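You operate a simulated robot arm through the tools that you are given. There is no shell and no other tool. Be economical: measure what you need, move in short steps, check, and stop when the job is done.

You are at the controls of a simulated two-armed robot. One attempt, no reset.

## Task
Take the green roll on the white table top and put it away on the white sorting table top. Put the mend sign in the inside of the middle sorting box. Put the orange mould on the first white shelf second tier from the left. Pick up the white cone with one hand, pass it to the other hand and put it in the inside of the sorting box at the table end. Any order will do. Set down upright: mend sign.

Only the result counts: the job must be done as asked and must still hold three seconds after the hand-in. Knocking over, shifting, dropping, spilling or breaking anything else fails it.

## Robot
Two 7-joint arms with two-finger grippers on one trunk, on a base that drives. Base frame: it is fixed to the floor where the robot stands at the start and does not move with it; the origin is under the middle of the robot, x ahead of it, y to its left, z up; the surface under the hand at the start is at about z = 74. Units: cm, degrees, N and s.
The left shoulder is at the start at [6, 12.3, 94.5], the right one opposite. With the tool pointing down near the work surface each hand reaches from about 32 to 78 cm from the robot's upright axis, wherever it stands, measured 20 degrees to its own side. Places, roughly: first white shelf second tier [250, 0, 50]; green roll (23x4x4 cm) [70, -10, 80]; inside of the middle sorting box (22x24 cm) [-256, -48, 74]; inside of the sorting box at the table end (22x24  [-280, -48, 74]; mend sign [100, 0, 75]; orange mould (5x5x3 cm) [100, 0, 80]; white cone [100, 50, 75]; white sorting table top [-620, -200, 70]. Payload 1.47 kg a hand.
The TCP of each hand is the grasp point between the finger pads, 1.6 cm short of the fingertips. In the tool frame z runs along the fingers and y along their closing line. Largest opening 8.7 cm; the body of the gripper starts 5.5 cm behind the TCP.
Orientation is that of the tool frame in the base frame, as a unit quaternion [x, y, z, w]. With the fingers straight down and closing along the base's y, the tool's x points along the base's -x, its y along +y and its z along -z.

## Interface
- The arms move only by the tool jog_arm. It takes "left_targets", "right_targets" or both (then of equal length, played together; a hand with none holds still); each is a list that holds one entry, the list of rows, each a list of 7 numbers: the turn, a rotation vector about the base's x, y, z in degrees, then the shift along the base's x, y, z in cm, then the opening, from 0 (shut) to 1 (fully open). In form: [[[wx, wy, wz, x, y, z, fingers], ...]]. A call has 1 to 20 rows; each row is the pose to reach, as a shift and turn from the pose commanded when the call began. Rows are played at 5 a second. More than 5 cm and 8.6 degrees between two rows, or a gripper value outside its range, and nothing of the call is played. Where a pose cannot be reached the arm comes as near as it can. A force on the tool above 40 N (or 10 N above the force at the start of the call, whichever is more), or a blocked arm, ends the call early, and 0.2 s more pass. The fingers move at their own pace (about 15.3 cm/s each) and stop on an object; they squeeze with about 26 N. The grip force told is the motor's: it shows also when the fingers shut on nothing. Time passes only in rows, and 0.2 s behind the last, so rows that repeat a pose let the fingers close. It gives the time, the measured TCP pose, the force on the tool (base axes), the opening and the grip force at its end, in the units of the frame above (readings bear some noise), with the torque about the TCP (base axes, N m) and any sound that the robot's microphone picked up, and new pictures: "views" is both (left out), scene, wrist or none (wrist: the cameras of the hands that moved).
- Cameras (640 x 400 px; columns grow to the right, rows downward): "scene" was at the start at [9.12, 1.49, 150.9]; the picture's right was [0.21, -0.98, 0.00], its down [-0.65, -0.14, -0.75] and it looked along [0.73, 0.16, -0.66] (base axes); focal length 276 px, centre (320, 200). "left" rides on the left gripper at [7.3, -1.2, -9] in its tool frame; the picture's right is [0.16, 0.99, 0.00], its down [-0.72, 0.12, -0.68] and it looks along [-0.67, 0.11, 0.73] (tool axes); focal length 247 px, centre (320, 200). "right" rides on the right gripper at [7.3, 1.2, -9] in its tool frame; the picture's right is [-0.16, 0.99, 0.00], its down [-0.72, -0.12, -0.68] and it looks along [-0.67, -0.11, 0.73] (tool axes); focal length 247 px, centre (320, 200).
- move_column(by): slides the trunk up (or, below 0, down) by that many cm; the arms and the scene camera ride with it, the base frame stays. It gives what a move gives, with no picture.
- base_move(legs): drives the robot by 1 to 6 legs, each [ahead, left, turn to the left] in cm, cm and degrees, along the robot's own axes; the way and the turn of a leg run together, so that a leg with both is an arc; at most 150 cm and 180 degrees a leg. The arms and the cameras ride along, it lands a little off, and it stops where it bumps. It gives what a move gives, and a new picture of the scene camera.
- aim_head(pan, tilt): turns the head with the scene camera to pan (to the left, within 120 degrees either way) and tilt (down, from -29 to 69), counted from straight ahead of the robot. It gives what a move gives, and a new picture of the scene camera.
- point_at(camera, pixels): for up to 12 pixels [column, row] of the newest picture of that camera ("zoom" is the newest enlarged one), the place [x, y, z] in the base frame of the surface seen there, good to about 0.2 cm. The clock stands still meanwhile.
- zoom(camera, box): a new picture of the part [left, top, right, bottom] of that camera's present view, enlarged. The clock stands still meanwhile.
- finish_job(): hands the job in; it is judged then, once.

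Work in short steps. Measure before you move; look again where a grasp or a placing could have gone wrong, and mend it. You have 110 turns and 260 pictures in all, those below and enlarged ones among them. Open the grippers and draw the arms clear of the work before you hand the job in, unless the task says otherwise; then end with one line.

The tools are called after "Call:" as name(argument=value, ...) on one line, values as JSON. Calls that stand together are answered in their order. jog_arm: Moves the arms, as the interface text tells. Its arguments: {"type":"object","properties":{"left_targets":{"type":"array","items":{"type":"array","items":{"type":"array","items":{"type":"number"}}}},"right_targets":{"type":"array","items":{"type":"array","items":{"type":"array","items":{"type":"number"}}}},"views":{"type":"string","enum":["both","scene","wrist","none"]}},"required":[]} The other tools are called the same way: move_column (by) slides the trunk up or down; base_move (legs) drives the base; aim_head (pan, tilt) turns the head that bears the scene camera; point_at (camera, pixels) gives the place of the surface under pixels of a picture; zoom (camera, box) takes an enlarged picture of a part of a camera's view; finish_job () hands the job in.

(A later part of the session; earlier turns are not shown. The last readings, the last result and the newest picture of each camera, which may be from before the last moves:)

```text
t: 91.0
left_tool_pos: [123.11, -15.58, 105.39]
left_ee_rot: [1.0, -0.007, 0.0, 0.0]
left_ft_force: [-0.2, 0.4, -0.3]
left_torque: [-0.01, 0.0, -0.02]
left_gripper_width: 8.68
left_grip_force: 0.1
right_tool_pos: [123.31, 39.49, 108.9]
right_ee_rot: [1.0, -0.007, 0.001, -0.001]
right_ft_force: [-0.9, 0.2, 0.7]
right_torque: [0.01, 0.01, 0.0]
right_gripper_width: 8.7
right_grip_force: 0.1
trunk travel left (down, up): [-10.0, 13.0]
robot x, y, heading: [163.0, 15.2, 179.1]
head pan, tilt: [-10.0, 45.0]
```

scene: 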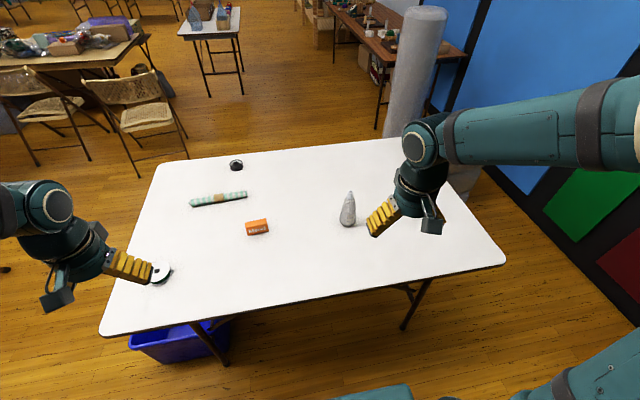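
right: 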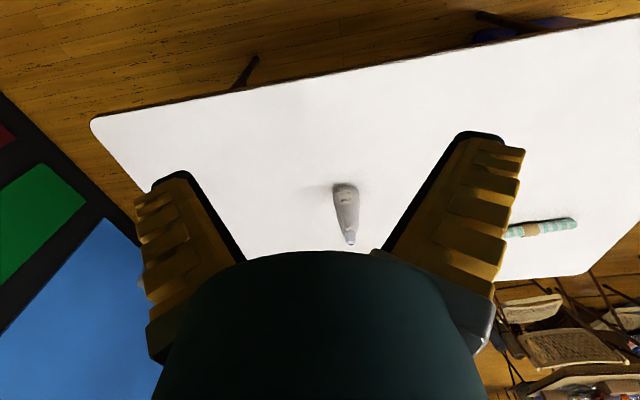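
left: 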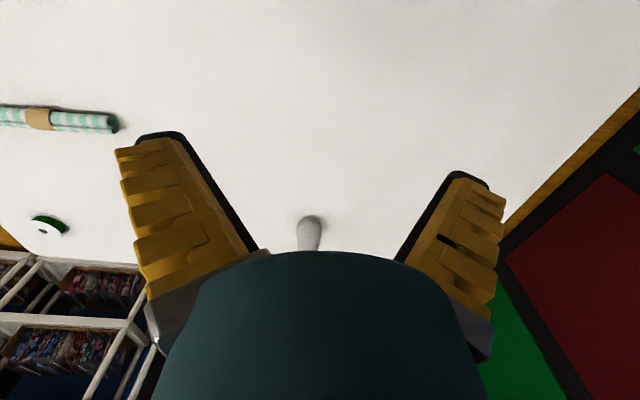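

Call:
zoom(camera="scene", box=[310, 170, 390, 250])

Call:
point_at(camera="zoom", pixels=[[310, 190], [312, 220], [310, 280], [280, 340], [305, 360], [335, 340], [285, 380], [310, 425], [340, 380], [305, 400]])

Call:
point_at(camera="right", pixels=[[335, 200], [346, 190], [358, 200], [346, 215], [350, 238], [351, 244]])

```text
5.00 times, centred on (350, 210) of scene
```

zoom: 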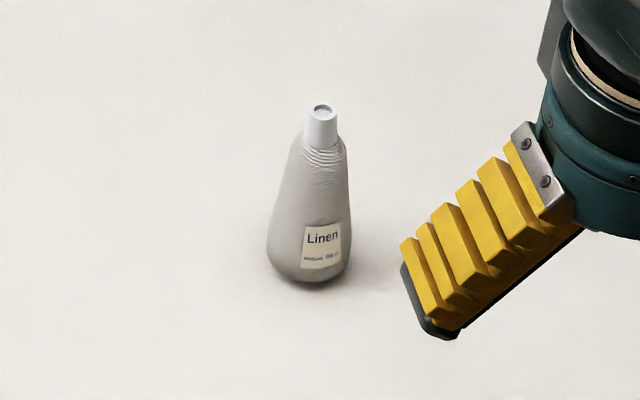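

```text
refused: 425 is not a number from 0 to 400
```

```text
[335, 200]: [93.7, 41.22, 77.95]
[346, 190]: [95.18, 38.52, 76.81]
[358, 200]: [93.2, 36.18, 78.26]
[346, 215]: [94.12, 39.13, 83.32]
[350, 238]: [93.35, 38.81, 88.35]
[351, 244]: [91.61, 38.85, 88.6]
```

The cone ("Linen") axis is ≈(92.5, 38.8), from z=74 to 88.6, base ≈6 cm. Plan: the right hand grips it low with a slanted, inward-yawed approach, and the left hand then takes the top. First I drive 8 cm nearer.

Call:
base_move(legs=[[8, 0, 0.9]])

Call:
jog_arm(right_targets=[[[-2.45, 5.91, 5.25, -1.5, 0.9, -1, 1], [-4.9, 11.83, 10.5, -3, 1.8, -2, 1], [-7.35, 17.74, 15.75, -4.5, 2.7, -4, 1], [-9.8, 23.65, 21, -6, 3.6, -7, 1], [-12.25, 29.56, 26.25, -8, 4.5, -10, 1], [-14.7, 35.5, 31.5, -10, 5.4, -13, 1], [-17.15, 41.4, 36.75, -12, 6.3, -16, 1], [-19.6, 47.3, 42, -14, 6.8, -19, 1], [-19.6, 47.3, 42, -14, 6.8, -19, 1]]])

```text
t: 92.1
left_tool_pos: [115.67, -16.09, 105.2]
left_ee_rot: [1.0, 0.001, 0.001, 0.0]
left_ft_force: [0.2, -0.3, 0.0]
left_torque: [-0.02, -0.04, 0.0]
left_gripper_width: 8.7
left_grip_force: 0.1
right_tool_pos: [115.05, 38.75, 109.03]
right_ee_rot: [1.0, 0.0, 0.002, -0.001]
right_ft_force: [-0.1, 0.1, -0.6]
right_torque: [0.01, -0.04, 0.02]
right_gripper_width: 8.7
right_grip_force: 0.1
trunk travel left (down, up): [-10.0, 13.0]
robot x, y, heading: [154.96, 15.45, -179.8]
head pan, tilt: [-10.0, 45.0]
```

scene: 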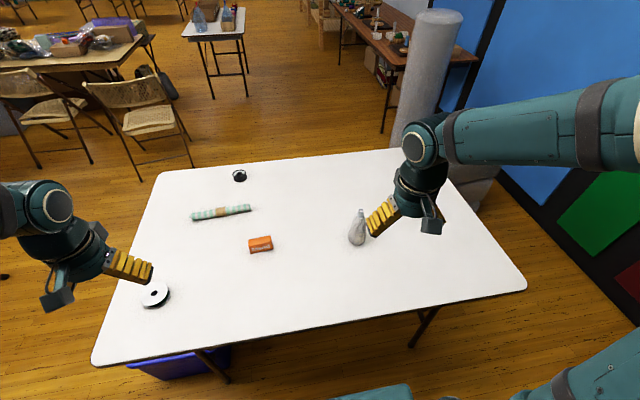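

```text
t: 94.1
left_tool_pos: [115.76, -15.97, 105.33]
left_ee_rot: [1.0, 0.001, 0.0, 0.0]
left_ft_force: [0.1, -0.2, -0.3]
left_torque: [0.05, 0.01, -0.01]
left_gripper_width: 8.69
left_grip_force: 0.0
right_tool_pos: [101.13, 45.55, 90.02]
right_ee_rot: [0.837, 0.348, -0.391, 0.159]
right_ft_force: [-0.3, -0.6, 0.5]
right_torque: [0.04, -0.01, -0.01]
right_gripper_width: 8.72
right_grip_force: 0.0
trunk travel left (down, up): [-10.0, 13.0]
robot x, y, heading: [155.43, 15.2, -179.9]
head pan, tilt: [-10.0, 45.0]
```

scene: 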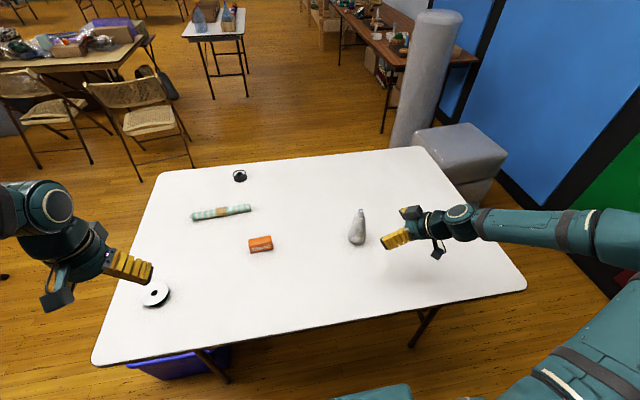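
right: 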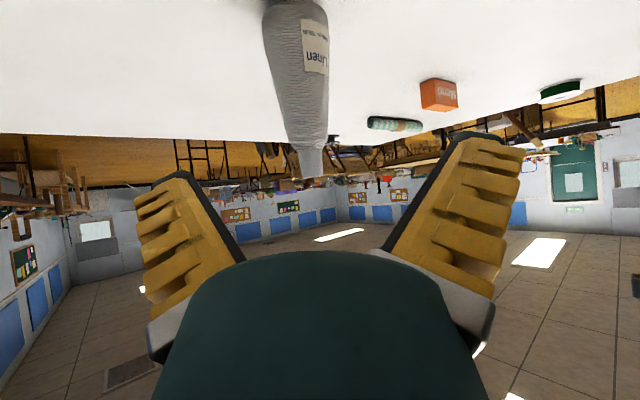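

Measure the cone again from both cameras.

Call:
point_at(camera="right", pixels=[[268, 30], [298, 30], [327, 45], [300, 100], [285, 100], [322, 100], [305, 130], [310, 160], [310, 172]])

Call:
point_at(camera="scene", pixels=[[357, 235], [357, 225], [361, 213], [351, 235], [363, 235], [357, 242]])

```text
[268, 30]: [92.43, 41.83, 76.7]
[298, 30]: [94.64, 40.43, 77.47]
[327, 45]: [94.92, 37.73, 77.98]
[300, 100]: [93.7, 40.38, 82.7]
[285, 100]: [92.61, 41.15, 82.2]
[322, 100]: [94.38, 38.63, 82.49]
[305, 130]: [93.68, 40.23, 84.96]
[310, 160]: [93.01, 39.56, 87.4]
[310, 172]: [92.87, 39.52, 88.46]
```

```text
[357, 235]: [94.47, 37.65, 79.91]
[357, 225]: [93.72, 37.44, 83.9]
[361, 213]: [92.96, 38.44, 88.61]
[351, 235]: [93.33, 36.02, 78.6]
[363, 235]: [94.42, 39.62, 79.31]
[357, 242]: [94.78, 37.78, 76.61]
```

Axis ≈ (92.4, 38.8). I align onto the approach line and slide in to TCP (92.5, 38.9, 79.2), then grip.

Call:
jog_arm(right_targets=[[[0, 0, 0, -1, 0.95, -1.8, 1], [0, 0, 0, -3, -1, -4.1, 1], [0, 0, 0, -5, -3, -6.5, 1], [0, 0, 0, -7, -5, -8.9, 1], [0, 0, 0, -8.6, -6.6, -10.8, 1], [0, 0, 0, -8.6, -6.6, -10.8, 1]]])

```text
t: 95.5
left_tool_pos: [115.71, -16.07, 105.32]
left_ee_rot: [1.0, 0.001, 0.0, 0.0]
left_ft_force: [0.3, 0.2, 0.1]
left_torque: [0.03, -0.02, 0.04]
left_gripper_width: 8.72
left_grip_force: 0.0
right_tool_pos: [92.43, 39.17, 79.18]
right_ee_rot: [0.838, 0.347, -0.391, 0.16]
right_ft_force: [0.1, 1.2, -0.2]
right_torque: [0.01, 0.0, -0.05]
right_gripper_width: 8.67
right_grip_force: 0.1
trunk travel left (down, up): [-10.0, 13.0]
robot x, y, heading: [155.6, 15.41, -179.9]
head pan, tilt: [-10.0, 45.0]
```

scene: 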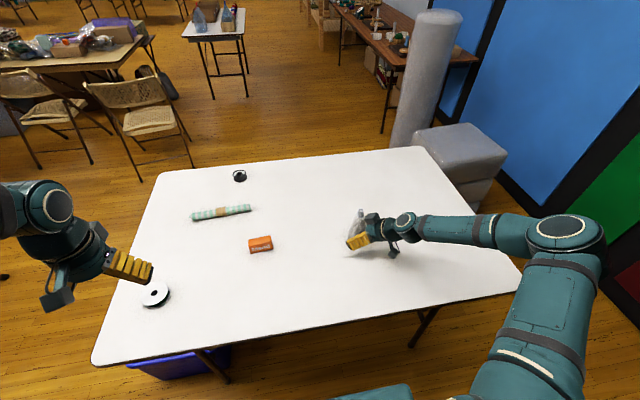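
right: 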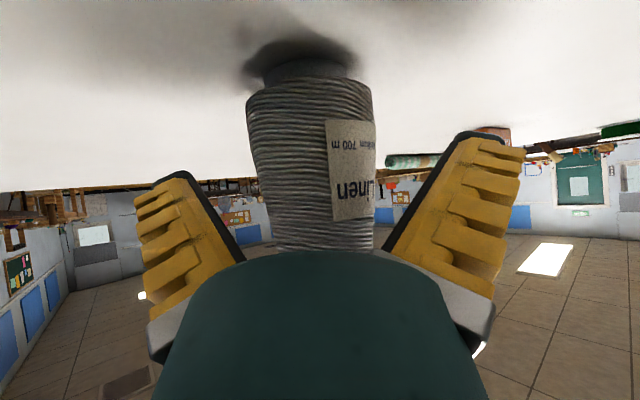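

The cone sits between the fingers. I close and lift.

Call:
jog_arm(right_targets=[[[0, 0, 0, 0, 0, 0, 0.6], [0, 0, 0, 0, 0, 0, 0], [0, 0, 0, 0, 0, 0, 0], [0, 0, 0, 0, 0, 0, 0], [0, 0, 0, 0, 0, 2, 0], [0, 0, 0, 0, 0, 5, 0], [0, 0, 0, 0, 0, 8, 0]]])

```text
t: 97.1
left_tool_pos: [115.67, -16.13, 105.3]
left_ee_rot: [1.0, 0.0, 0.0, 0.0]
left_ft_force: [-0.3, 0.5, -0.9]
left_torque: [0.02, 0.01, 0.0]
left_gripper_width: 8.7
left_grip_force: 0.1
right_tool_pos: [92.63, 38.97, 87.2]
right_ee_rot: [0.838, 0.347, -0.39, 0.16]
right_ft_force: [0.1, -0.2, -2.7]
right_torque: [-0.01, -0.02, -0.02]
right_gripper_width: 4.54
right_grip_force: 25.9
trunk travel left (down, up): [-10.0, 13.0]
robot x, y, heading: [155.45, 15.33, -180.0]
head pan, tilt: [-10.0, 45.0]
```

scene: 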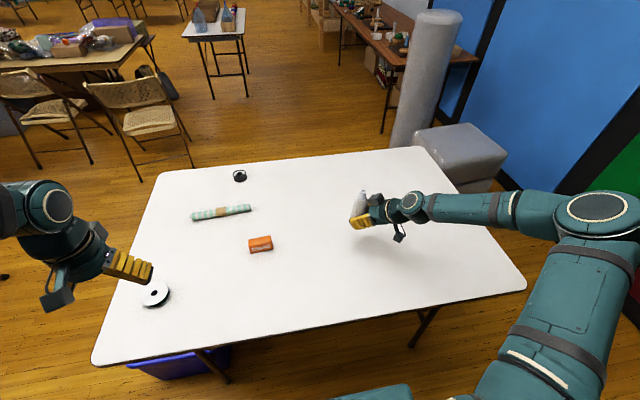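
right: 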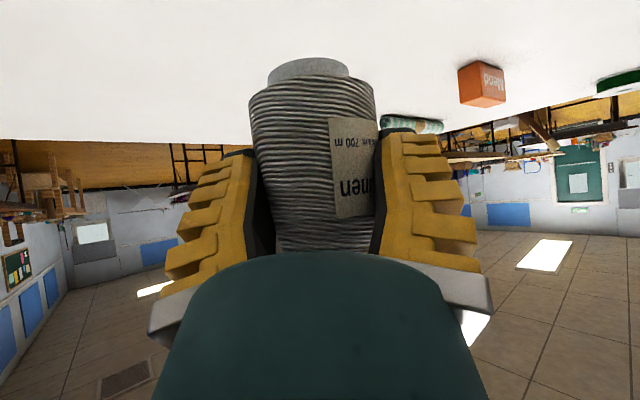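

Held (width 4.5). I bring the cone to the middle in front of the robot, near (105, 18), for the pass.

Call:
jog_arm(right_targets=[[[0, 0, 0, 2, -3, 2, 0], [0, 0, 0, 4, -6, 4, 0], [0, 0, 0, 6, -9, 5, 0], [0, 0, 0, 8, -12, 5, 0], [0, 0, 0, 10, -15, 5, 0], [0, 0, 0, 12, -18, 5, 0], [0, 0, 0, 12.5, -21, 5, 0], [0, 0, 0, 12.5, -21, 5, 0]]])

Call:
aim_head(pan=0, tilt=45)

```text
t: 98.9
left_tool_pos: [115.71, -16.08, 105.21]
left_ee_rot: [1.0, -0.001, 0.0, 0.0]
left_ft_force: [-0.4, -0.2, 0.3]
left_torque: [-0.01, -0.03, 0.01]
left_gripper_width: 8.74
left_grip_force: 0.1
right_tool_pos: [105.13, 18.16, 92.15]
right_ee_rot: [0.838, 0.346, -0.391, 0.16]
right_ft_force: [0.6, -0.2, -1.7]
right_torque: [-0.06, 0.0, -0.01]
right_gripper_width: 4.53
right_grip_force: 26.1
trunk travel left (down, up): [-10.0, 13.0]
robot x, y, heading: [155.12, 15.38, -179.9]
head pan, tilt: [-10.0, 45.0]
```

scene: 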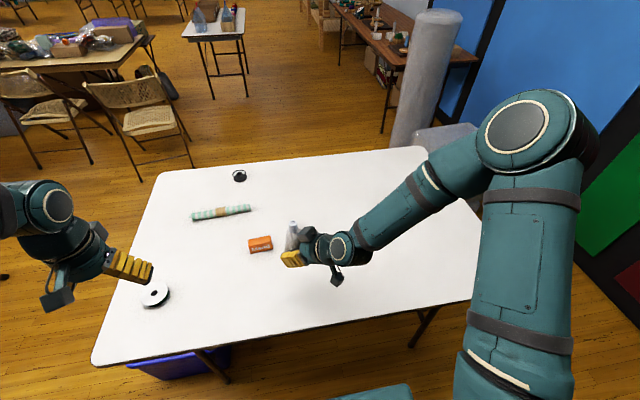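
right: 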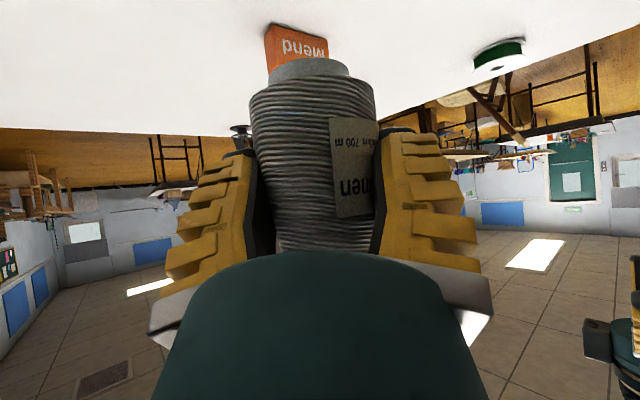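

```text
t: 99.6
left_tool_pos: [115.72, -16.1, 105.34]
left_ee_rot: [1.0, 0.001, 0.0, 0.0]
left_ft_force: [0.3, 0.1, 0.3]
left_torque: [0.0, -0.02, -0.02]
left_gripper_width: 8.72
left_grip_force: 0.0
right_tool_pos: [105.05, 18.09, 92.25]
right_ee_rot: [0.838, 0.347, -0.39, 0.16]
right_ft_force: [-0.4, 0.0, -3.0]
right_torque: [0.0, -0.01, -0.02]
right_gripper_width: 4.5
right_grip_force: 26.0
trunk travel left (down, up): [-10.0, 13.0]
robot x, y, heading: [155.24, 15.0, -180.0]
head pan, tilt: [0.0, 45.0]
```

scene: 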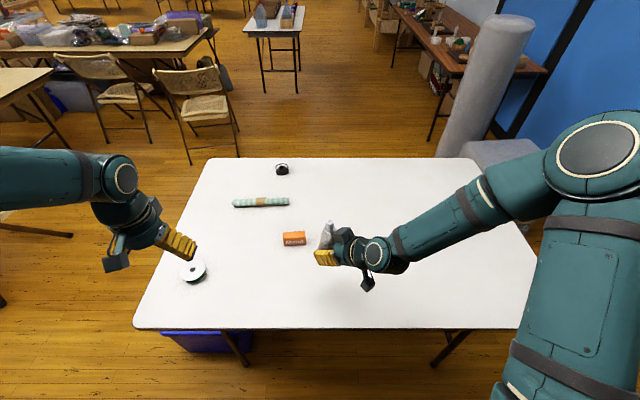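

Call:
zoom(camera="scene", box=[295, 205, 391, 265])

Call:
point_at(camera="scene", pixels=[[327, 223], [330, 223], [326, 230], [322, 238], [331, 238]])

```text
6.67 times, centred on (343, 235) of scene
```

zoom: 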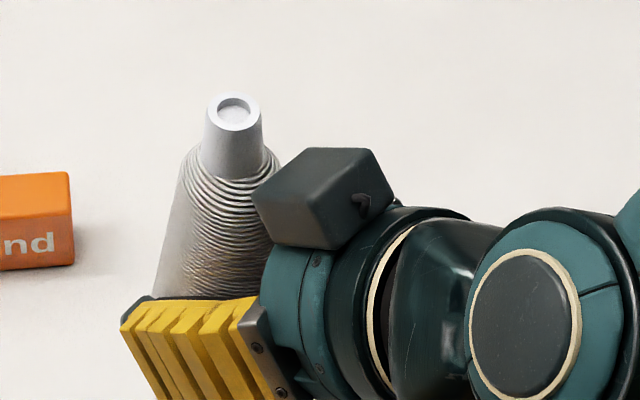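

```text
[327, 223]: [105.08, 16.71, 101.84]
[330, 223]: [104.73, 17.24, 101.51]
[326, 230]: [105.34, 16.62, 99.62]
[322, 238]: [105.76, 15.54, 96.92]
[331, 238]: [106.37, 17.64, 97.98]
```

A block on the right gripper lies close to the cone's top at zoom (320,195). I measure it to leave room for the left fingers.

Call:
point_at(camera="zoom", pixels=[[315, 155], [260, 195], [275, 225], [345, 190], [380, 160], [385, 200], [330, 240], [235, 105], [215, 150], [255, 150], [235, 125], [230, 200]])

```text
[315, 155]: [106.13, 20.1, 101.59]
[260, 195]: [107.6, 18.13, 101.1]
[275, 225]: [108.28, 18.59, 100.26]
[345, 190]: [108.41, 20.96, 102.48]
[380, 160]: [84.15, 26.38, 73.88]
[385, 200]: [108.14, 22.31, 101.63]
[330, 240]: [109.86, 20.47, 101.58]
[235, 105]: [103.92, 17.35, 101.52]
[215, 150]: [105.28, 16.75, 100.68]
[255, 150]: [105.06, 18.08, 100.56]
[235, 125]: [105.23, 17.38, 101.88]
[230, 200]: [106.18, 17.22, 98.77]
```

The block's corner is near (106.1, 20.1, 102). I send the left hand above the cone with 20° yaw and a narrowed opening (≈3.7 cm), then check.

Call:
jog_arm(left_targets=[[[0, 0, 3, -1, 2, 3, 0.7], [0, 0, 6, -2, 5, 6, 0.5], [0, 0, 9, -3, 9, 8, 0.43], [0, 0, 12, -4, 13, 9, 0.43], [0, 0, 15, -5.5, 17, 9, 0.43], [0, 0, 18, -7, 21, 9, 0.43], [0, 0, 20, -8.5, 25, 9, 0.43], [0, 0, 20, -10, 29, 9, 0.43], [0, 0, 20, -11.6, 33.4, 9, 0.43], [0, 0, 20, -11.6, 33.4, 9, 0.43]]])

```text
t: 101.8
left_tool_pos: [104.21, 17.11, 114.39]
left_ee_rot: [0.984, 0.176, 0.0, 0.0]
left_ft_force: [0.2, -0.7, -0.4]
left_torque: [0.03, 0.0, 0.02]
left_gripper_width: 4.32
left_grip_force: 3.4
right_tool_pos: [105.2, 18.01, 92.19]
right_ee_rot: [0.837, 0.348, -0.39, 0.16]
right_ft_force: [-0.5, -0.6, -1.3]
right_torque: [0.05, -0.05, -0.02]
right_gripper_width: 4.5
right_grip_force: 25.9
trunk travel left (down, up): [-10.0, 13.0]
robot x, y, heading: [155.18, 15.52, -180.0]
head pan, tilt: [0.0, 45.0]
```

scene: 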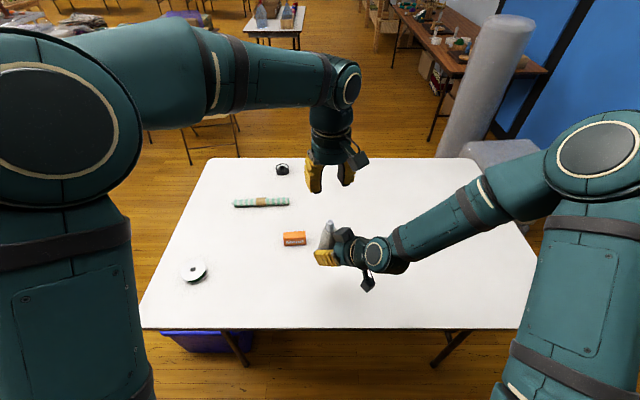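
left: 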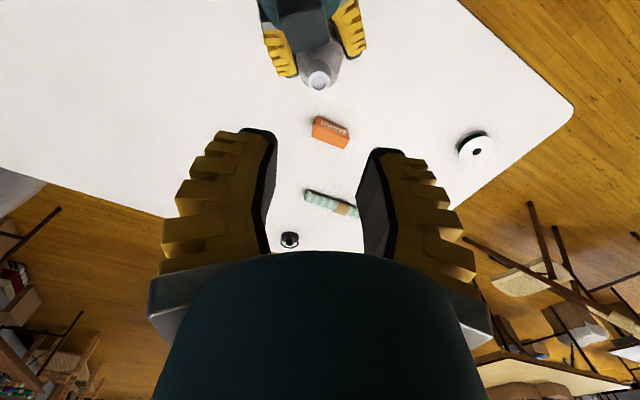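

The left camera sees the tip ring at (318,80). I check it against the expected axis and then descend to just above the tip.

Call:
point_at(camera="left", pixels=[[308, 80], [318, 72], [329, 80], [318, 88], [318, 80]])

Call:
jog_arm(left_targets=[[[0, 0, 0, 0, 0, -4, 0.4], [0, 0, 0, 0, 0, -8, 0.4], [0, 0, 0, 0, 0, -10.3, 0.4], [0, 0, 0, 0, 0, -10.3, 0.4]]])

```text
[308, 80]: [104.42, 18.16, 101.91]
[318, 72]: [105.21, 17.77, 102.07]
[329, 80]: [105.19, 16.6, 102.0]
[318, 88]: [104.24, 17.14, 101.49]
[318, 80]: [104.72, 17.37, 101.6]
```

```text
t: 102.8
left_tool_pos: [104.12, 17.24, 103.9]
left_ee_rot: [0.985, 0.174, 0.0, 0.0]
left_ft_force: [0.0, 0.4, 0.0]
left_torque: [0.0, -0.03, -0.05]
left_gripper_width: 4.06
left_grip_force: 4.7
right_tool_pos: [105.06, 18.12, 92.22]
right_ee_rot: [0.837, 0.347, -0.391, 0.16]
right_ft_force: [-1.0, -0.3, -2.2]
right_torque: [0.02, -0.05, -0.04]
right_gripper_width: 4.51
right_grip_force: 26.3
trunk travel left (down, up): [-10.0, 13.0]
robot x, y, heading: [155.24, 15.26, -180.0]
head pan, tilt: [0.0, 45.0]
```

scene: 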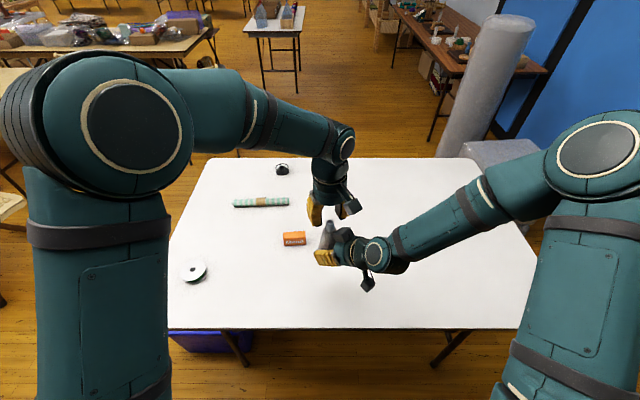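
left: 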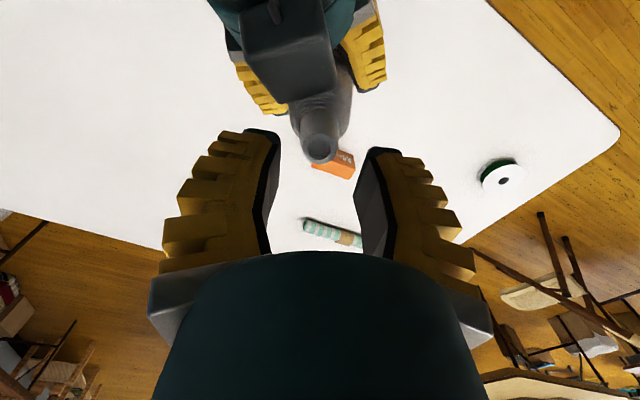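

Aligned. I descend 4.5 cm and close the left hand on the tip.

Call:
jog_arm(left_targets=[[[0, 0, 0, 0, 0.1, -1.5, 0.4], [0, 0, 0, 0, 0.1, -3, 0.4], [0, 0, 0, 0, 0.1, -4.5, 0.4], [0, 0, 0, 0, 0.1, -4.5, 0.4], [0, 0, 0, 0, 0.1, -4.5, 0], [0, 0, 0, 0, 0.1, -4.5, 0], [0, 0, 0, 0, 0.1, -4.5, 0]]])

```text
t: 104.4
left_tool_pos: [104.16, 17.33, 99.69]
left_ee_rot: [0.985, 0.175, 0.0, -0.001]
left_ft_force: [4.6, 2.2, 12.0]
left_torque: [0.09, -0.2, -0.04]
left_gripper_width: 2.92
left_grip_force: 26.0
right_tool_pos: [105.12, 18.03, 92.09]
right_ee_rot: [0.839, 0.346, -0.389, 0.16]
right_ft_force: [-3.7, -1.0, -13.7]
right_torque: [0.17, -0.24, 0.01]
right_gripper_width: 4.49
right_grip_force: 26.0
trunk travel left (down, up): [-10.0, 13.0]
robot x, y, heading: [155.41, 15.3, -179.7]
head pan, tilt: [0.0, 45.0]
```

scene: 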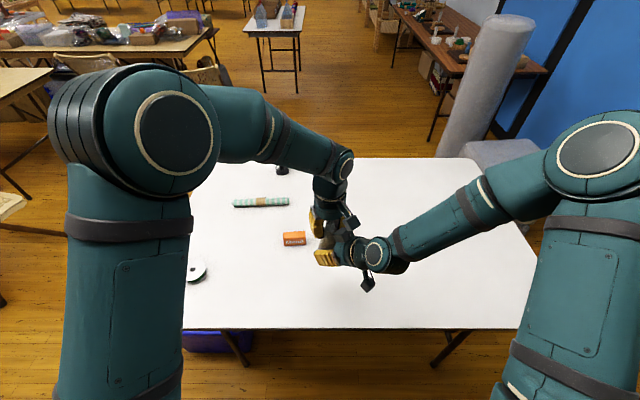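
left: 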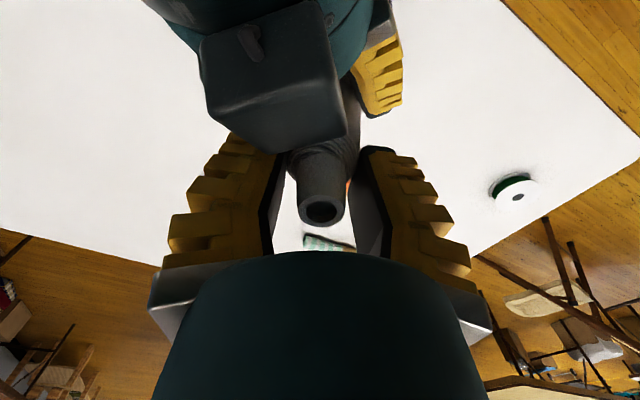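

Both hands hold the cone (left 2.9 cm, 26 N). I open the right hand and withdraw it horizontally away, keeping clear of the left camera.

Call:
jog_arm(right_targets=[[[0, 0, 0, 0, 0, 0, 0.6], [0, 0, 0, 0, 0, 0, 1], [0, 0, 0, 0, 0, 0, 1], [0, 0, 0, 2, 2, 0, 1], [0, 0, 0, 4.5, 4.5, 0, 1], [0, 0, 0, 7.5, 7.5, 0, 1], [0, 0, 0, 10, 10.5, 0, 1], [0, 0, 0, 12, 14, 0, 1]]], left_targets=[[[0, 0, 0, 0, 0, 0, 0], [0, 0, 0, 0, 0, 0, 0], [0, 0, 0, 0, 0, 0, 0], [0, 0, 0, 0, 0, 0, 0], [0, 0, 0, 0, 0, 0, 0], [0, 0, 0, 0, 0, 0, 0], [0, 0, 0, 0, 0, 0, 0], [0, 0, 0, 0, 0, 0, 0]]])

```text
t: 106.2
left_tool_pos: [104.3, 17.46, 99.54]
left_ee_rot: [0.985, 0.175, 0.0, 0.0]
left_ft_force: [-0.5, 0.7, 0.2]
left_torque: [-0.02, 0.01, -0.01]
left_gripper_width: 2.55
left_grip_force: 25.9
right_tool_pos: [114.25, 33.32, 91.56]
right_ee_rot: [0.838, 0.348, -0.39, 0.16]
right_ft_force: [0.6, 0.0, -0.3]
right_torque: [0.04, 0.0, 0.04]
right_gripper_width: 8.67
right_grip_force: 0.0
right hand out of reach, approached as far as the arm can: row 6, 7, 8
trunk travel left (down, up): [-10.0, 13.0]
robot x, y, heading: [155.25, 15.49, -180.0]
head pan, tilt: [0.0, 45.0]
```

scene: 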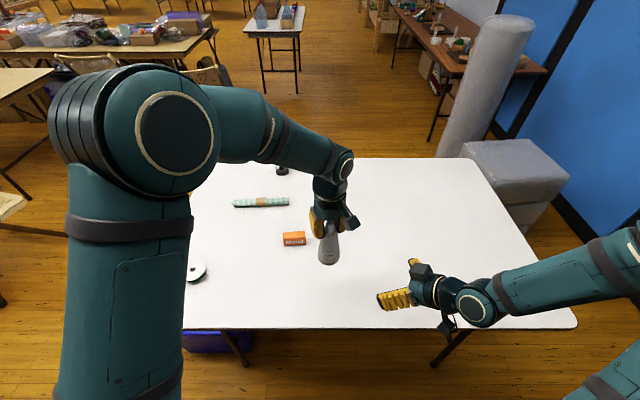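
right: 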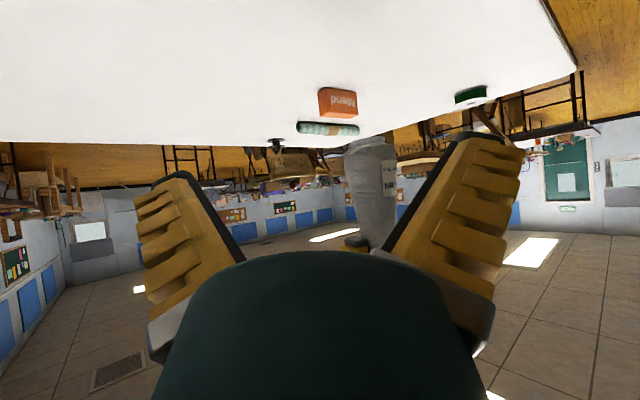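
left: 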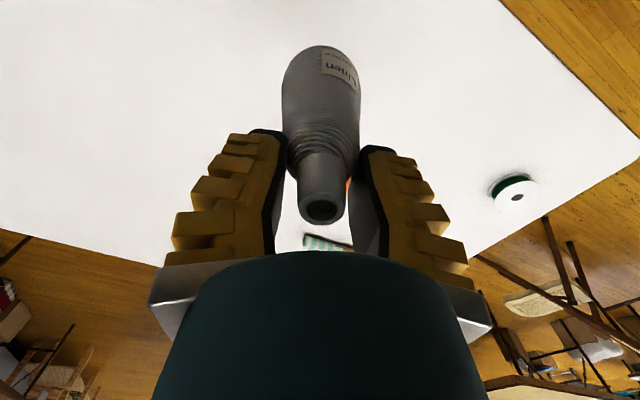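

The pass worked. The left grip is only at the fingertips, so I set the cone on the table to regrip deeper: lower 12.6 cm first.

Call:
jog_arm(left_targets=[[[0, 0, 0, 0, 0, -4, 0], [0, 0, 0, 0, 0, -8, 0], [0, 0, 0, 0, 0, -11, 0], [0, 0, 0, 0, 0, -12, 0], [0, 0, 0, 0, 0, -12.4, 0], [0, 0, 0, 0, 0, -12.4, 0]]], views="wrist")

```text
t: 107.6
left_tool_pos: [104.05, 17.35, 87.01]
left_ee_rot: [0.985, 0.175, 0.0, 0.0]
left_ft_force: [0.2, -0.2, 0.2]
left_torque: [0.0, -0.02, 0.02]
left_gripper_width: 2.53
left_grip_force: 26.7
right_tool_pos: [114.09, 33.22, 91.56]
right_ee_rot: [0.837, 0.347, -0.391, 0.16]
right_ft_force: [0.5, 0.7, -0.1]
right_torque: [0.0, 0.0, 0.02]
right_gripper_width: 8.7
right_grip_force: 0.0
trunk travel left (down, up): [-10.0, 13.0]
robot x, y, heading: [155.05, 15.23, -179.9]
head pan, tilt: [0.0, 45.0]
```

left: 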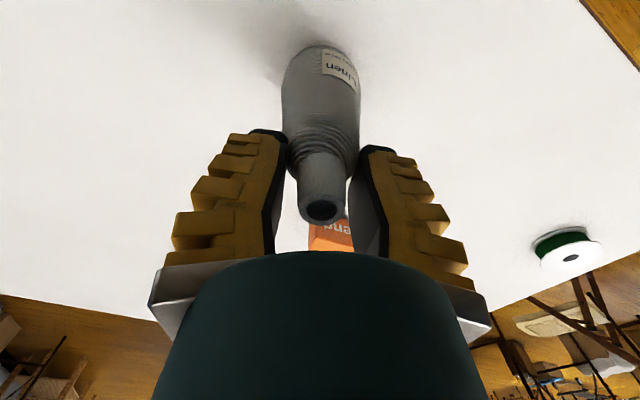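

Not yet touching. I lower in tiny steps.

Call:
jog_arm(left_targets=[[[0, 0, 0, 0, 0, -0.3, 0], [0, 0, 0, 0, 0, -0.5, 0], [0, 0, 0, 0, 0, -0.7, 0], [0, 0, 0, 0, 0, -0.7, 0]]], views="none")

```text
t: 108.6
left_tool_pos: [103.94, 17.4, 86.49]
left_ee_rot: [0.984, 0.176, -0.002, -0.001]
left_ft_force: [-4.3, -6.2, 24.3]
left_torque: [-0.27, 0.22, 0.02]
left_gripper_width: 3.24
left_grip_force: 25.8
right_tool_pos: [114.21, 33.08, 91.68]
right_ee_rot: [0.838, 0.347, -0.39, 0.16]
right_ft_force: [-0.4, -0.9, -1.5]
right_torque: [-0.03, 0.01, -0.01]
right_gripper_width: 8.69
right_grip_force: 0.1
trunk travel left (down, up): [-10.0, 13.0]
robot x, y, heading: [155.09, 15.17, -180.0]
head pan, tilt: [0.0, 45.0]
```

Touching (24 N). I open, go down 2.3 cm and regrip.

Call:
jog_arm(left_targets=[[[0, 0, 0, 0, 0, 0.3, 0.45], [0, 0, 0, 0, 0, 0.3, 0.6], [0, 0, 0, 0, 0, 0.3, 0.6], [0, 0, 0, 0.2, 0, -1, 0.6], [0, 0, 0, 0.4, 0, -2.2, 0.6], [0, 0, 0, 0.4, 0, -2.2, 0.6], [0, 0, 0, 0.4, 0, -2.2, 0], [0, 0, 0, 0.4, 0, -2.2, 0], [0, 0, 0, 0.4, 0, -2.2, 0]]])

```text
t: 110.6
left_tool_pos: [104.53, 17.35, 84.34]
left_ee_rot: [0.985, 0.175, -0.001, -0.001]
left_ft_force: [0.7, 2.5, 10.5]
left_torque: [0.07, -0.05, 0.04]
left_gripper_width: 3.37
left_grip_force: 26.2
right_tool_pos: [114.17, 33.25, 91.64]
right_ee_rot: [0.837, 0.348, -0.39, 0.161]
right_ft_force: [-0.7, -0.4, 0.6]
right_torque: [0.01, -0.02, 0.01]
right_gripper_width: 8.68
right_grip_force: 0.1
trunk travel left (down, up): [-10.0, 13.0]
robot x, y, heading: [155.21, 15.25, -180.1]
head pan, tilt: [0.0, 45.0]
```

scene: 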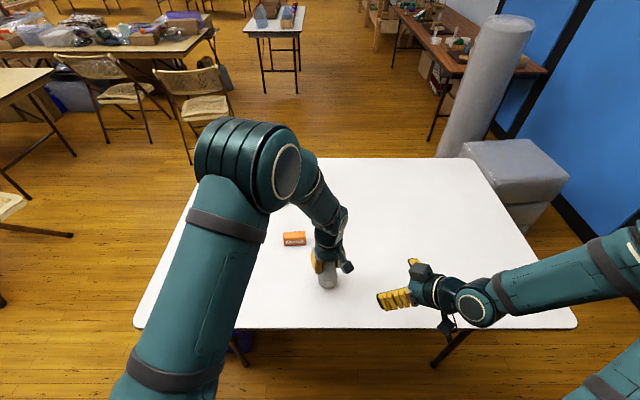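
left: 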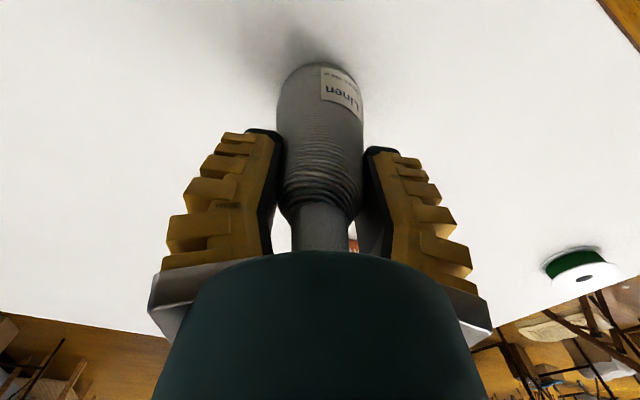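

Good grip (3.4 cm). I lift the cone and move it to the left; the right hand turns to point down with 90° yaw for the sign.

Call:
jog_arm(left_targets=[[[0, 0, 0, 0, 0, 4, 0], [0, 0, 0, 0, 0, 8, 0], [0, 0, 0, 0, -2, 12, 0], [0, 0, -3, 2, -5, 14, 0], [0, 0, -6, 4, -9, 16, 0], [0, 0, -9, 6, -13, 18, 0], [0, 0, -12, 8, -17, 20, 0], [0, 0, -15, 9, -21, 21, 0], [0, 0, -18, 10, -25, 22, 0], [0, 0, -20, 11, -29, 22, 0]]], right_targets=[[[0, 0, 0, 0, 0, 1, 1], [5.91, -2.45, 5.25, 0, 0, 2, 1], [11.83, -4.9, 10.5, 0, 0, 3, 1], [17.74, -7.35, 15.75, 0, 0, 4, 1], [23.65, -9.8, 21, 0, 0, 5, 1], [29.56, -12.25, 26.25, -1, -1, 6, 1], [35.5, -14.7, 31.5, -2, -2, 7, 1], [41.4, -17.15, 36.75, -3, -3, 8, 1], [47.3, -19.6, 42, -4, -4, 9, 1], [47.3, -19.6, 42, -4, -4, 9, 1]]])

```text
t: 112.8
left_tool_pos: [115.58, -11.57, 106.19]
left_ee_rot: [1.0, 0.001, 0.0, 0.0]
left_ft_force: [0.2, 0.4, -1.5]
left_torque: [-0.02, -0.01, -0.02]
left_gripper_width: 3.01
left_grip_force: 25.7
right_tool_pos: [110.18, 29.13, 100.5]
right_ee_rot: [0.707, 0.707, 0.001, -0.002]
right_ft_force: [0.8, 0.3, 0.0]
right_torque: [0.0, -0.01, 0.0]
right_gripper_width: 8.72
right_grip_force: 0.1
trunk travel left (down, up): [-10.0, 13.0]
robot x, y, heading: [155.0, 15.31, -180.2]
head pan, tilt: [0.0, 45.0]
```

scene: 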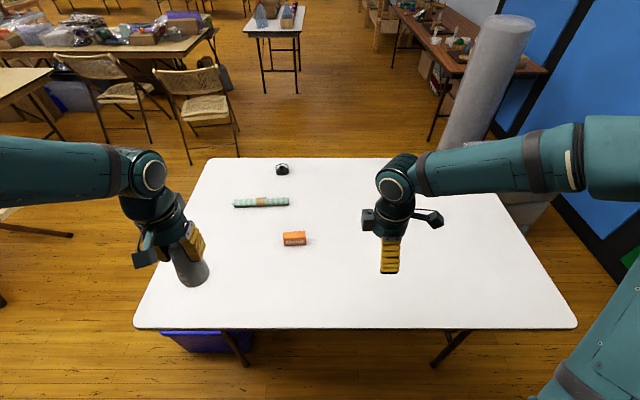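
right: 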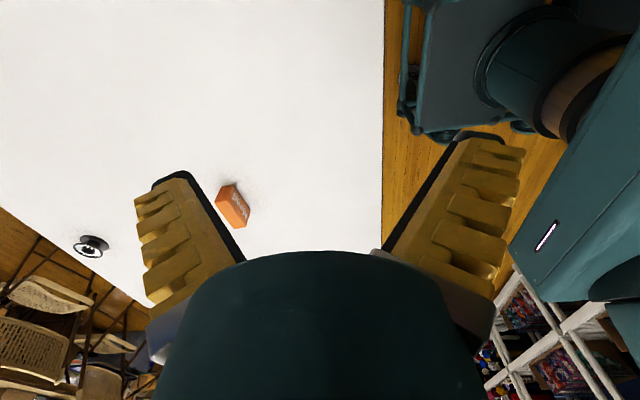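
left: 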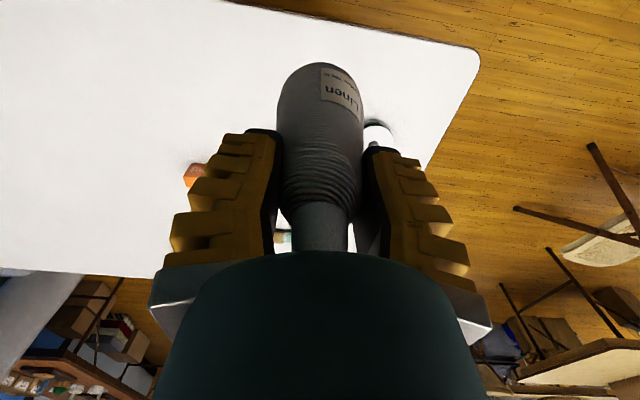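

Now I measure the sign's outline on the table (scene (294,239)).

Call:
zoom(camera="scene", box=[274, 225, 314, 250])

Call:
point_at(camera="zoom", pixels=[[170, 120], [460, 110], [200, 190], [480, 190], [160, 330], [490, 310], [320, 125], [330, 180], [330, 320], [330, 250]])

Call:
point_at(camera="right", pixels=[[221, 192], [232, 188], [247, 215], [240, 222], [228, 205], [236, 200]])

```text
16.00 times, centred on (294, 238) of scene
```

zoom: 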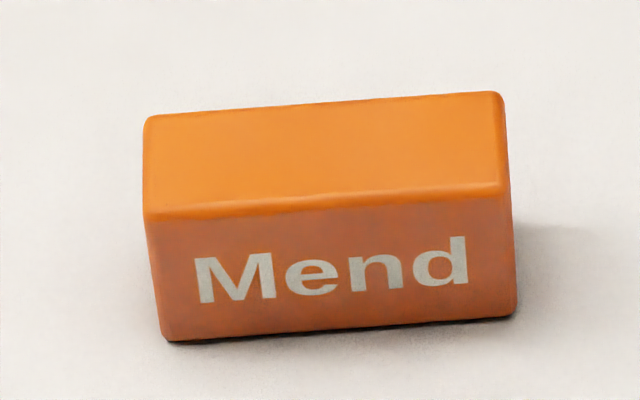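

```text
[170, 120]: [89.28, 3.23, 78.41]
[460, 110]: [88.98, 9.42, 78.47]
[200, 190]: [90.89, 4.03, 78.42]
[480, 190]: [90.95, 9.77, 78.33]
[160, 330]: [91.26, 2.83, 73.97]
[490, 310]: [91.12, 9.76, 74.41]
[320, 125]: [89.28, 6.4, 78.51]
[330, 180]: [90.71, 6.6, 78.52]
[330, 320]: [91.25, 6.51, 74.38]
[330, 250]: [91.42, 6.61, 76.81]
```

```text
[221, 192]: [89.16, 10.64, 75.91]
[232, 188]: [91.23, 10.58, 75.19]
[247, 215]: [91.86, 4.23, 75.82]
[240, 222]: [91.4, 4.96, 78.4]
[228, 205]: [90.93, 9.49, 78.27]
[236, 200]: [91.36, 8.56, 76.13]
```

Sign: x 88.9–91.4, y 2.9–10.2, z 74–78.5. I bring the right hand above it at z≈88.

Call:
jog_arm(right_targets=[[[0, 0, 0, -2.5, -2.8, -1, 0.8], [0, 0, 0, -5, -5.6, -2, 0.8], [0, 0, 0, -7.5, -8.4, -4, 0.8], [0, 0, 0, -10, -11.2, -6, 0.8], [0, 0, 0, -12.5, -14, -8, 0.8], [0, 0, 0, -15, -16.8, -10, 0.8], [0, 0, 0, -17.5, -19.6, -12, 0.8], [0, 0, 0, -20, -22.5, -12.5, 0.8], [0, 0, 0, -20, -22.5, -12.5, 0.8]]])

```text
t: 114.8
left_tool_pos: [115.65, -11.37, 106.08]
left_ee_rot: [1.0, 0.001, 0.0, 0.001]
left_ft_force: [0.2, 0.3, -2.3]
left_torque: [0.0, 0.07, 0.0]
left_gripper_width: 2.98
left_grip_force: 26.5
right_tool_pos: [90.11, 6.66, 88.12]
right_ee_rot: [0.707, 0.707, -0.001, -0.001]
right_ft_force: [-0.2, 0.4, 0.2]
right_torque: [-0.02, -0.02, 0.02]
right_gripper_width: 7.32
right_grip_force: 2.6
trunk travel left (down, up): [-10.0, 13.0]
robot x, y, heading: [155.32, 15.4, -180.1]
head pan, tilt: [0.0, 45.0]
```

scene: 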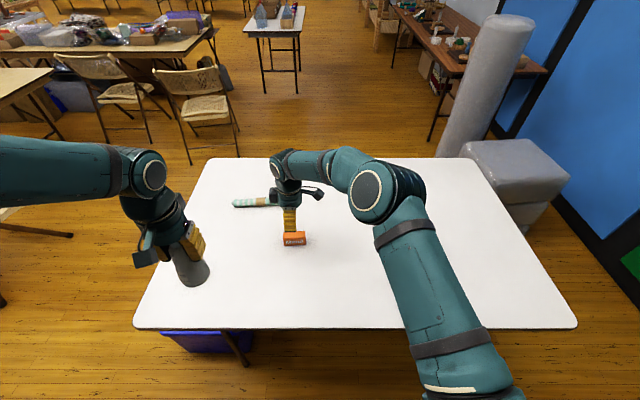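
right: 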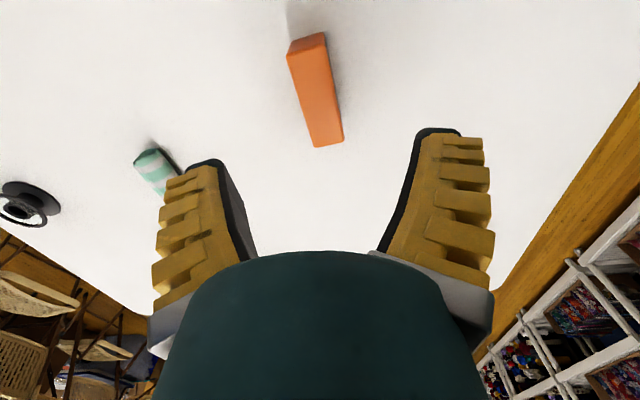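

The sign lies centred between the fingers. I descend to z≈77, grip and lift a little.

Call:
jog_arm(right_targets=[[[0, 0, 0, 0, 0, -4, 0.8], [0, 0, 0, 0, 0, -8, 0.8], [0, 0, 0, 0, 0, -11.1, 0.8], [0, 0, 0, 0, 0, -11.1, 0.8], [0, 0, 0, 0, 0, -11.1, 0], [0, 0, 0, 0, 0, -11.1, 0], [0, 0, 0, 0, 0, -11.1, 0], [0, 0, 0, 0, 0, -9, 0], [0, 0, 0, 0, 0, -5, 0]]])

```text
t: 116.8
left_tool_pos: [115.5, -11.43, 106.16]
left_ee_rot: [1.0, 0.002, -0.001, 0.0]
left_ft_force: [0.4, -0.1, -2.4]
left_torque: [-0.01, -0.02, 0.02]
left_gripper_width: 2.96
left_grip_force: 25.6
right_tool_pos: [90.23, 6.79, 83.06]
right_ee_rot: [0.706, 0.708, 0.0, -0.001]
right_ft_force: [-0.4, 0.8, -1.3]
right_torque: [-0.02, -0.02, -0.01]
right_gripper_width: 1.88
right_grip_force: 26.0
trunk travel left (down, up): [-10.0, 13.0]
robot x, y, heading: [155.2, 15.32, -180.0]
head pan, tilt: [0.0, 45.0]
```

scene: 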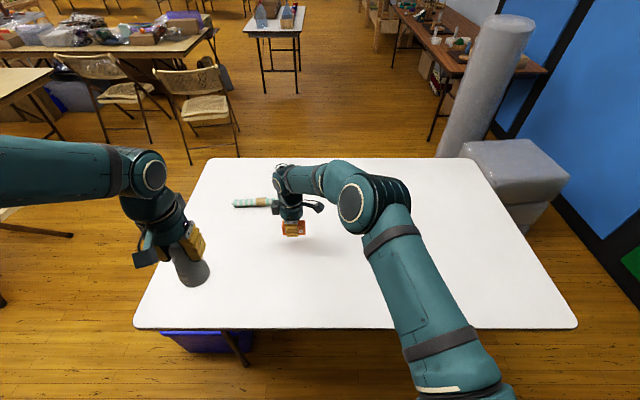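
right: 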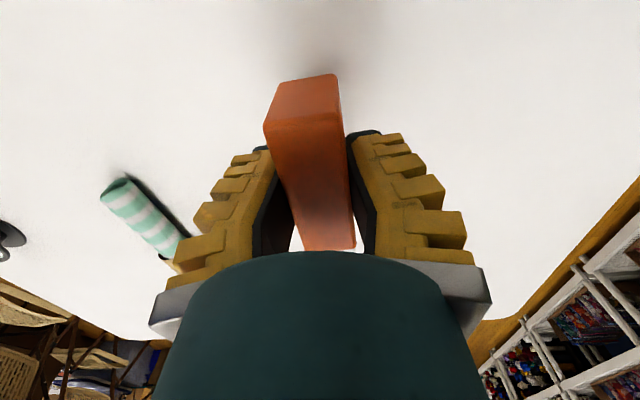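

The sign is held (1.9 cm). I lift it and draw back, then drive out around the table.

Call:
jog_arm(right_targets=[[[0, 0, 0, 0, 0, 4, 0], [0, 0, 0, 1, 1, 8, 0], [0, 0, 0, 3, 3, 12, 0], [0, 0, 0, 6, 6, 14, 0], [0, 0, 0, 9, 9, 16, 0], [0, 0, 0, 12, 12, 18, 0], [0, 0, 0, 15, 15, 20, 0], [0, 0, 0, 18, 18, 22, 0], [0, 0, 0, 21, 20, 22, 0]]], views="wrist")

Call:
base_move(legs=[[0, 105, 0], [150, 0, 0], [5, 0, 0]])

```text
t: 118.8
left_tool_pos: [115.52, -11.51, 106.19]
left_ee_rot: [1.0, 0.001, 0.0, 0.0]
left_ft_force: [-0.5, -0.2, -2.5]
left_torque: [-0.01, 0.0, -0.02]
left_gripper_width: 2.95
left_grip_force: 26.3
right_tool_pos: [111.21, 26.63, 105.08]
right_ee_rot: [0.707, 0.707, -0.001, -0.002]
right_ft_force: [-0.1, -0.2, -0.3]
right_torque: [0.0, 0.0, -0.04]
right_gripper_width: 1.9
right_grip_force: 26.6
trunk travel left (down, up): [-10.0, 13.0]
robot x, y, heading: [154.87, 15.24, -179.9]
head pan, tilt: [0.0, 45.0]
```

right: 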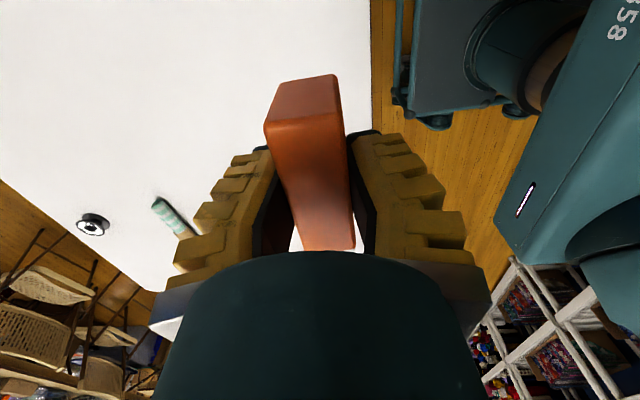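

```text
t: 135.8
left_tool_pos: [-39.46, -118.11, 106.19]
left_ee_rot: [1.0, 0.01, 0.001, 0.0]
left_ft_force: [-1.1, 0.0, -1.9]
left_torque: [0.01, -0.02, -0.05]
left_gripper_width: 2.89
left_grip_force: 26.2
right_tool_pos: [-44.48, -79.97, 105.01]
right_ee_rot: [0.7, 0.714, 0.001, -0.001]
right_ft_force: [-0.7, -1.4, -1.5]
right_torque: [0.03, -0.03, -0.06]
right_gripper_width: 1.89
right_grip_force: 26.4
trunk travel left (down, up): [-10.0, 13.0]
robot x, y, heading: [-0.02, -90.75, -178.5]
head pan, tilt: [0.0, 45.0]
```

scene: 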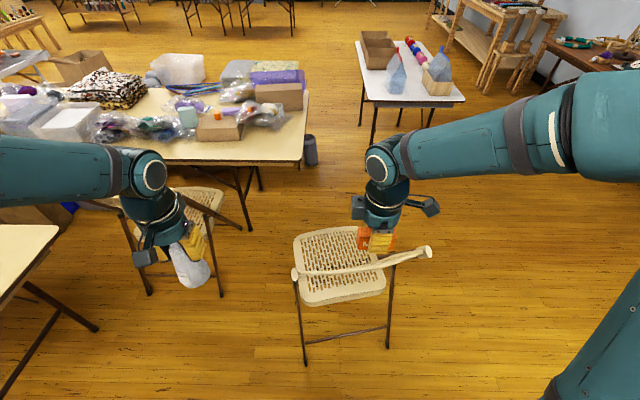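

Chairs lie ahead at about (300,260). I shift right to y≈0, and look ahead with a smaller tilt.

Call:
base_move(legs=[[0, -98, -1.5]])

Call:
aim_head(pan=0, tilt=25)

Call:
point_at(camera="scene", pixels=[[320, 200], [100, 200], [540, 200], [320, 350]])

```text
t: 144.8
left_tool_pos: [-40.6, -18.44, 106.19]
left_ee_rot: [1.0, -0.005, 0.0, 0.0]
left_ft_force: [0.0, 0.8, -1.5]
left_torque: [0.03, 0.01, -0.06]
left_gripper_width: 2.85
left_grip_force: 25.9
right_tool_pos: [-44.51, 19.71, 105.12]
right_ee_rot: [0.711, 0.703, 0.0, -0.001]
right_ft_force: [0.1, 0.3, -0.4]
right_torque: [0.01, -0.01, 0.02]
right_gripper_width: 1.9
right_grip_force: 26.2
trunk travel left (down, up): [-10.0, 13.0]
robot x, y, heading: [-0.17, 8.0, 179.2]
head pan, tilt: [0.0, 45.0]
```

scene: 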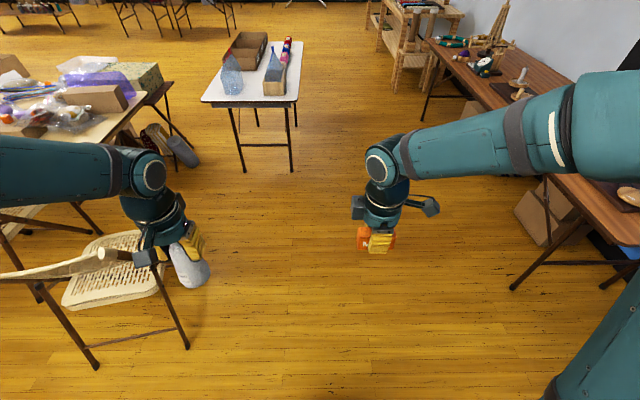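

```text
t: 145.6
left_tool_pos: [-40.47, -18.38, 106.09]
left_ee_rot: [1.0, -0.005, 0.0, 0.0]
left_ft_force: [-0.7, 0.1, -1.4]
left_torque: [0.02, -0.01, -0.02]
left_gripper_width: 2.88
left_grip_force: 26.0
right_tool_pos: [-44.49, 19.8, 105.06]
right_ee_rot: [0.711, 0.703, 0.0, -0.001]
right_ft_force: [0.6, 0.1, -0.8]
right_torque: [0.0, 0.02, -0.01]
right_gripper_width: 1.87
right_grip_force: 26.1
trunk travel left (down, up): [-10.0, 13.0]
robot x, y, heading: [-0.82, 7.87, 179.4]
head pan, tilt: [0.0, 25.0]
```

scene: 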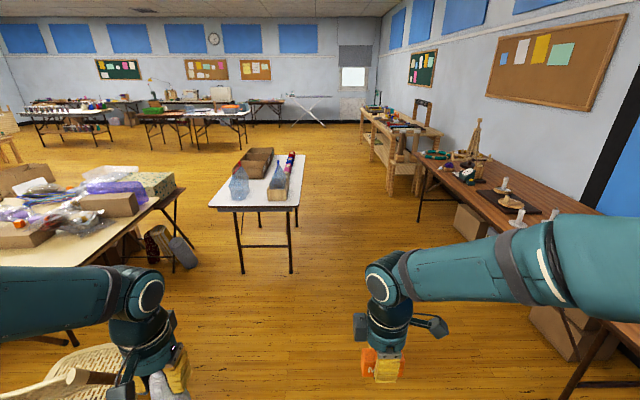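

```text
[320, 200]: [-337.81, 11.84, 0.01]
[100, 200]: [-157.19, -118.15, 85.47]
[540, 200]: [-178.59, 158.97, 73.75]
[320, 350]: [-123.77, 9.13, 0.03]
```

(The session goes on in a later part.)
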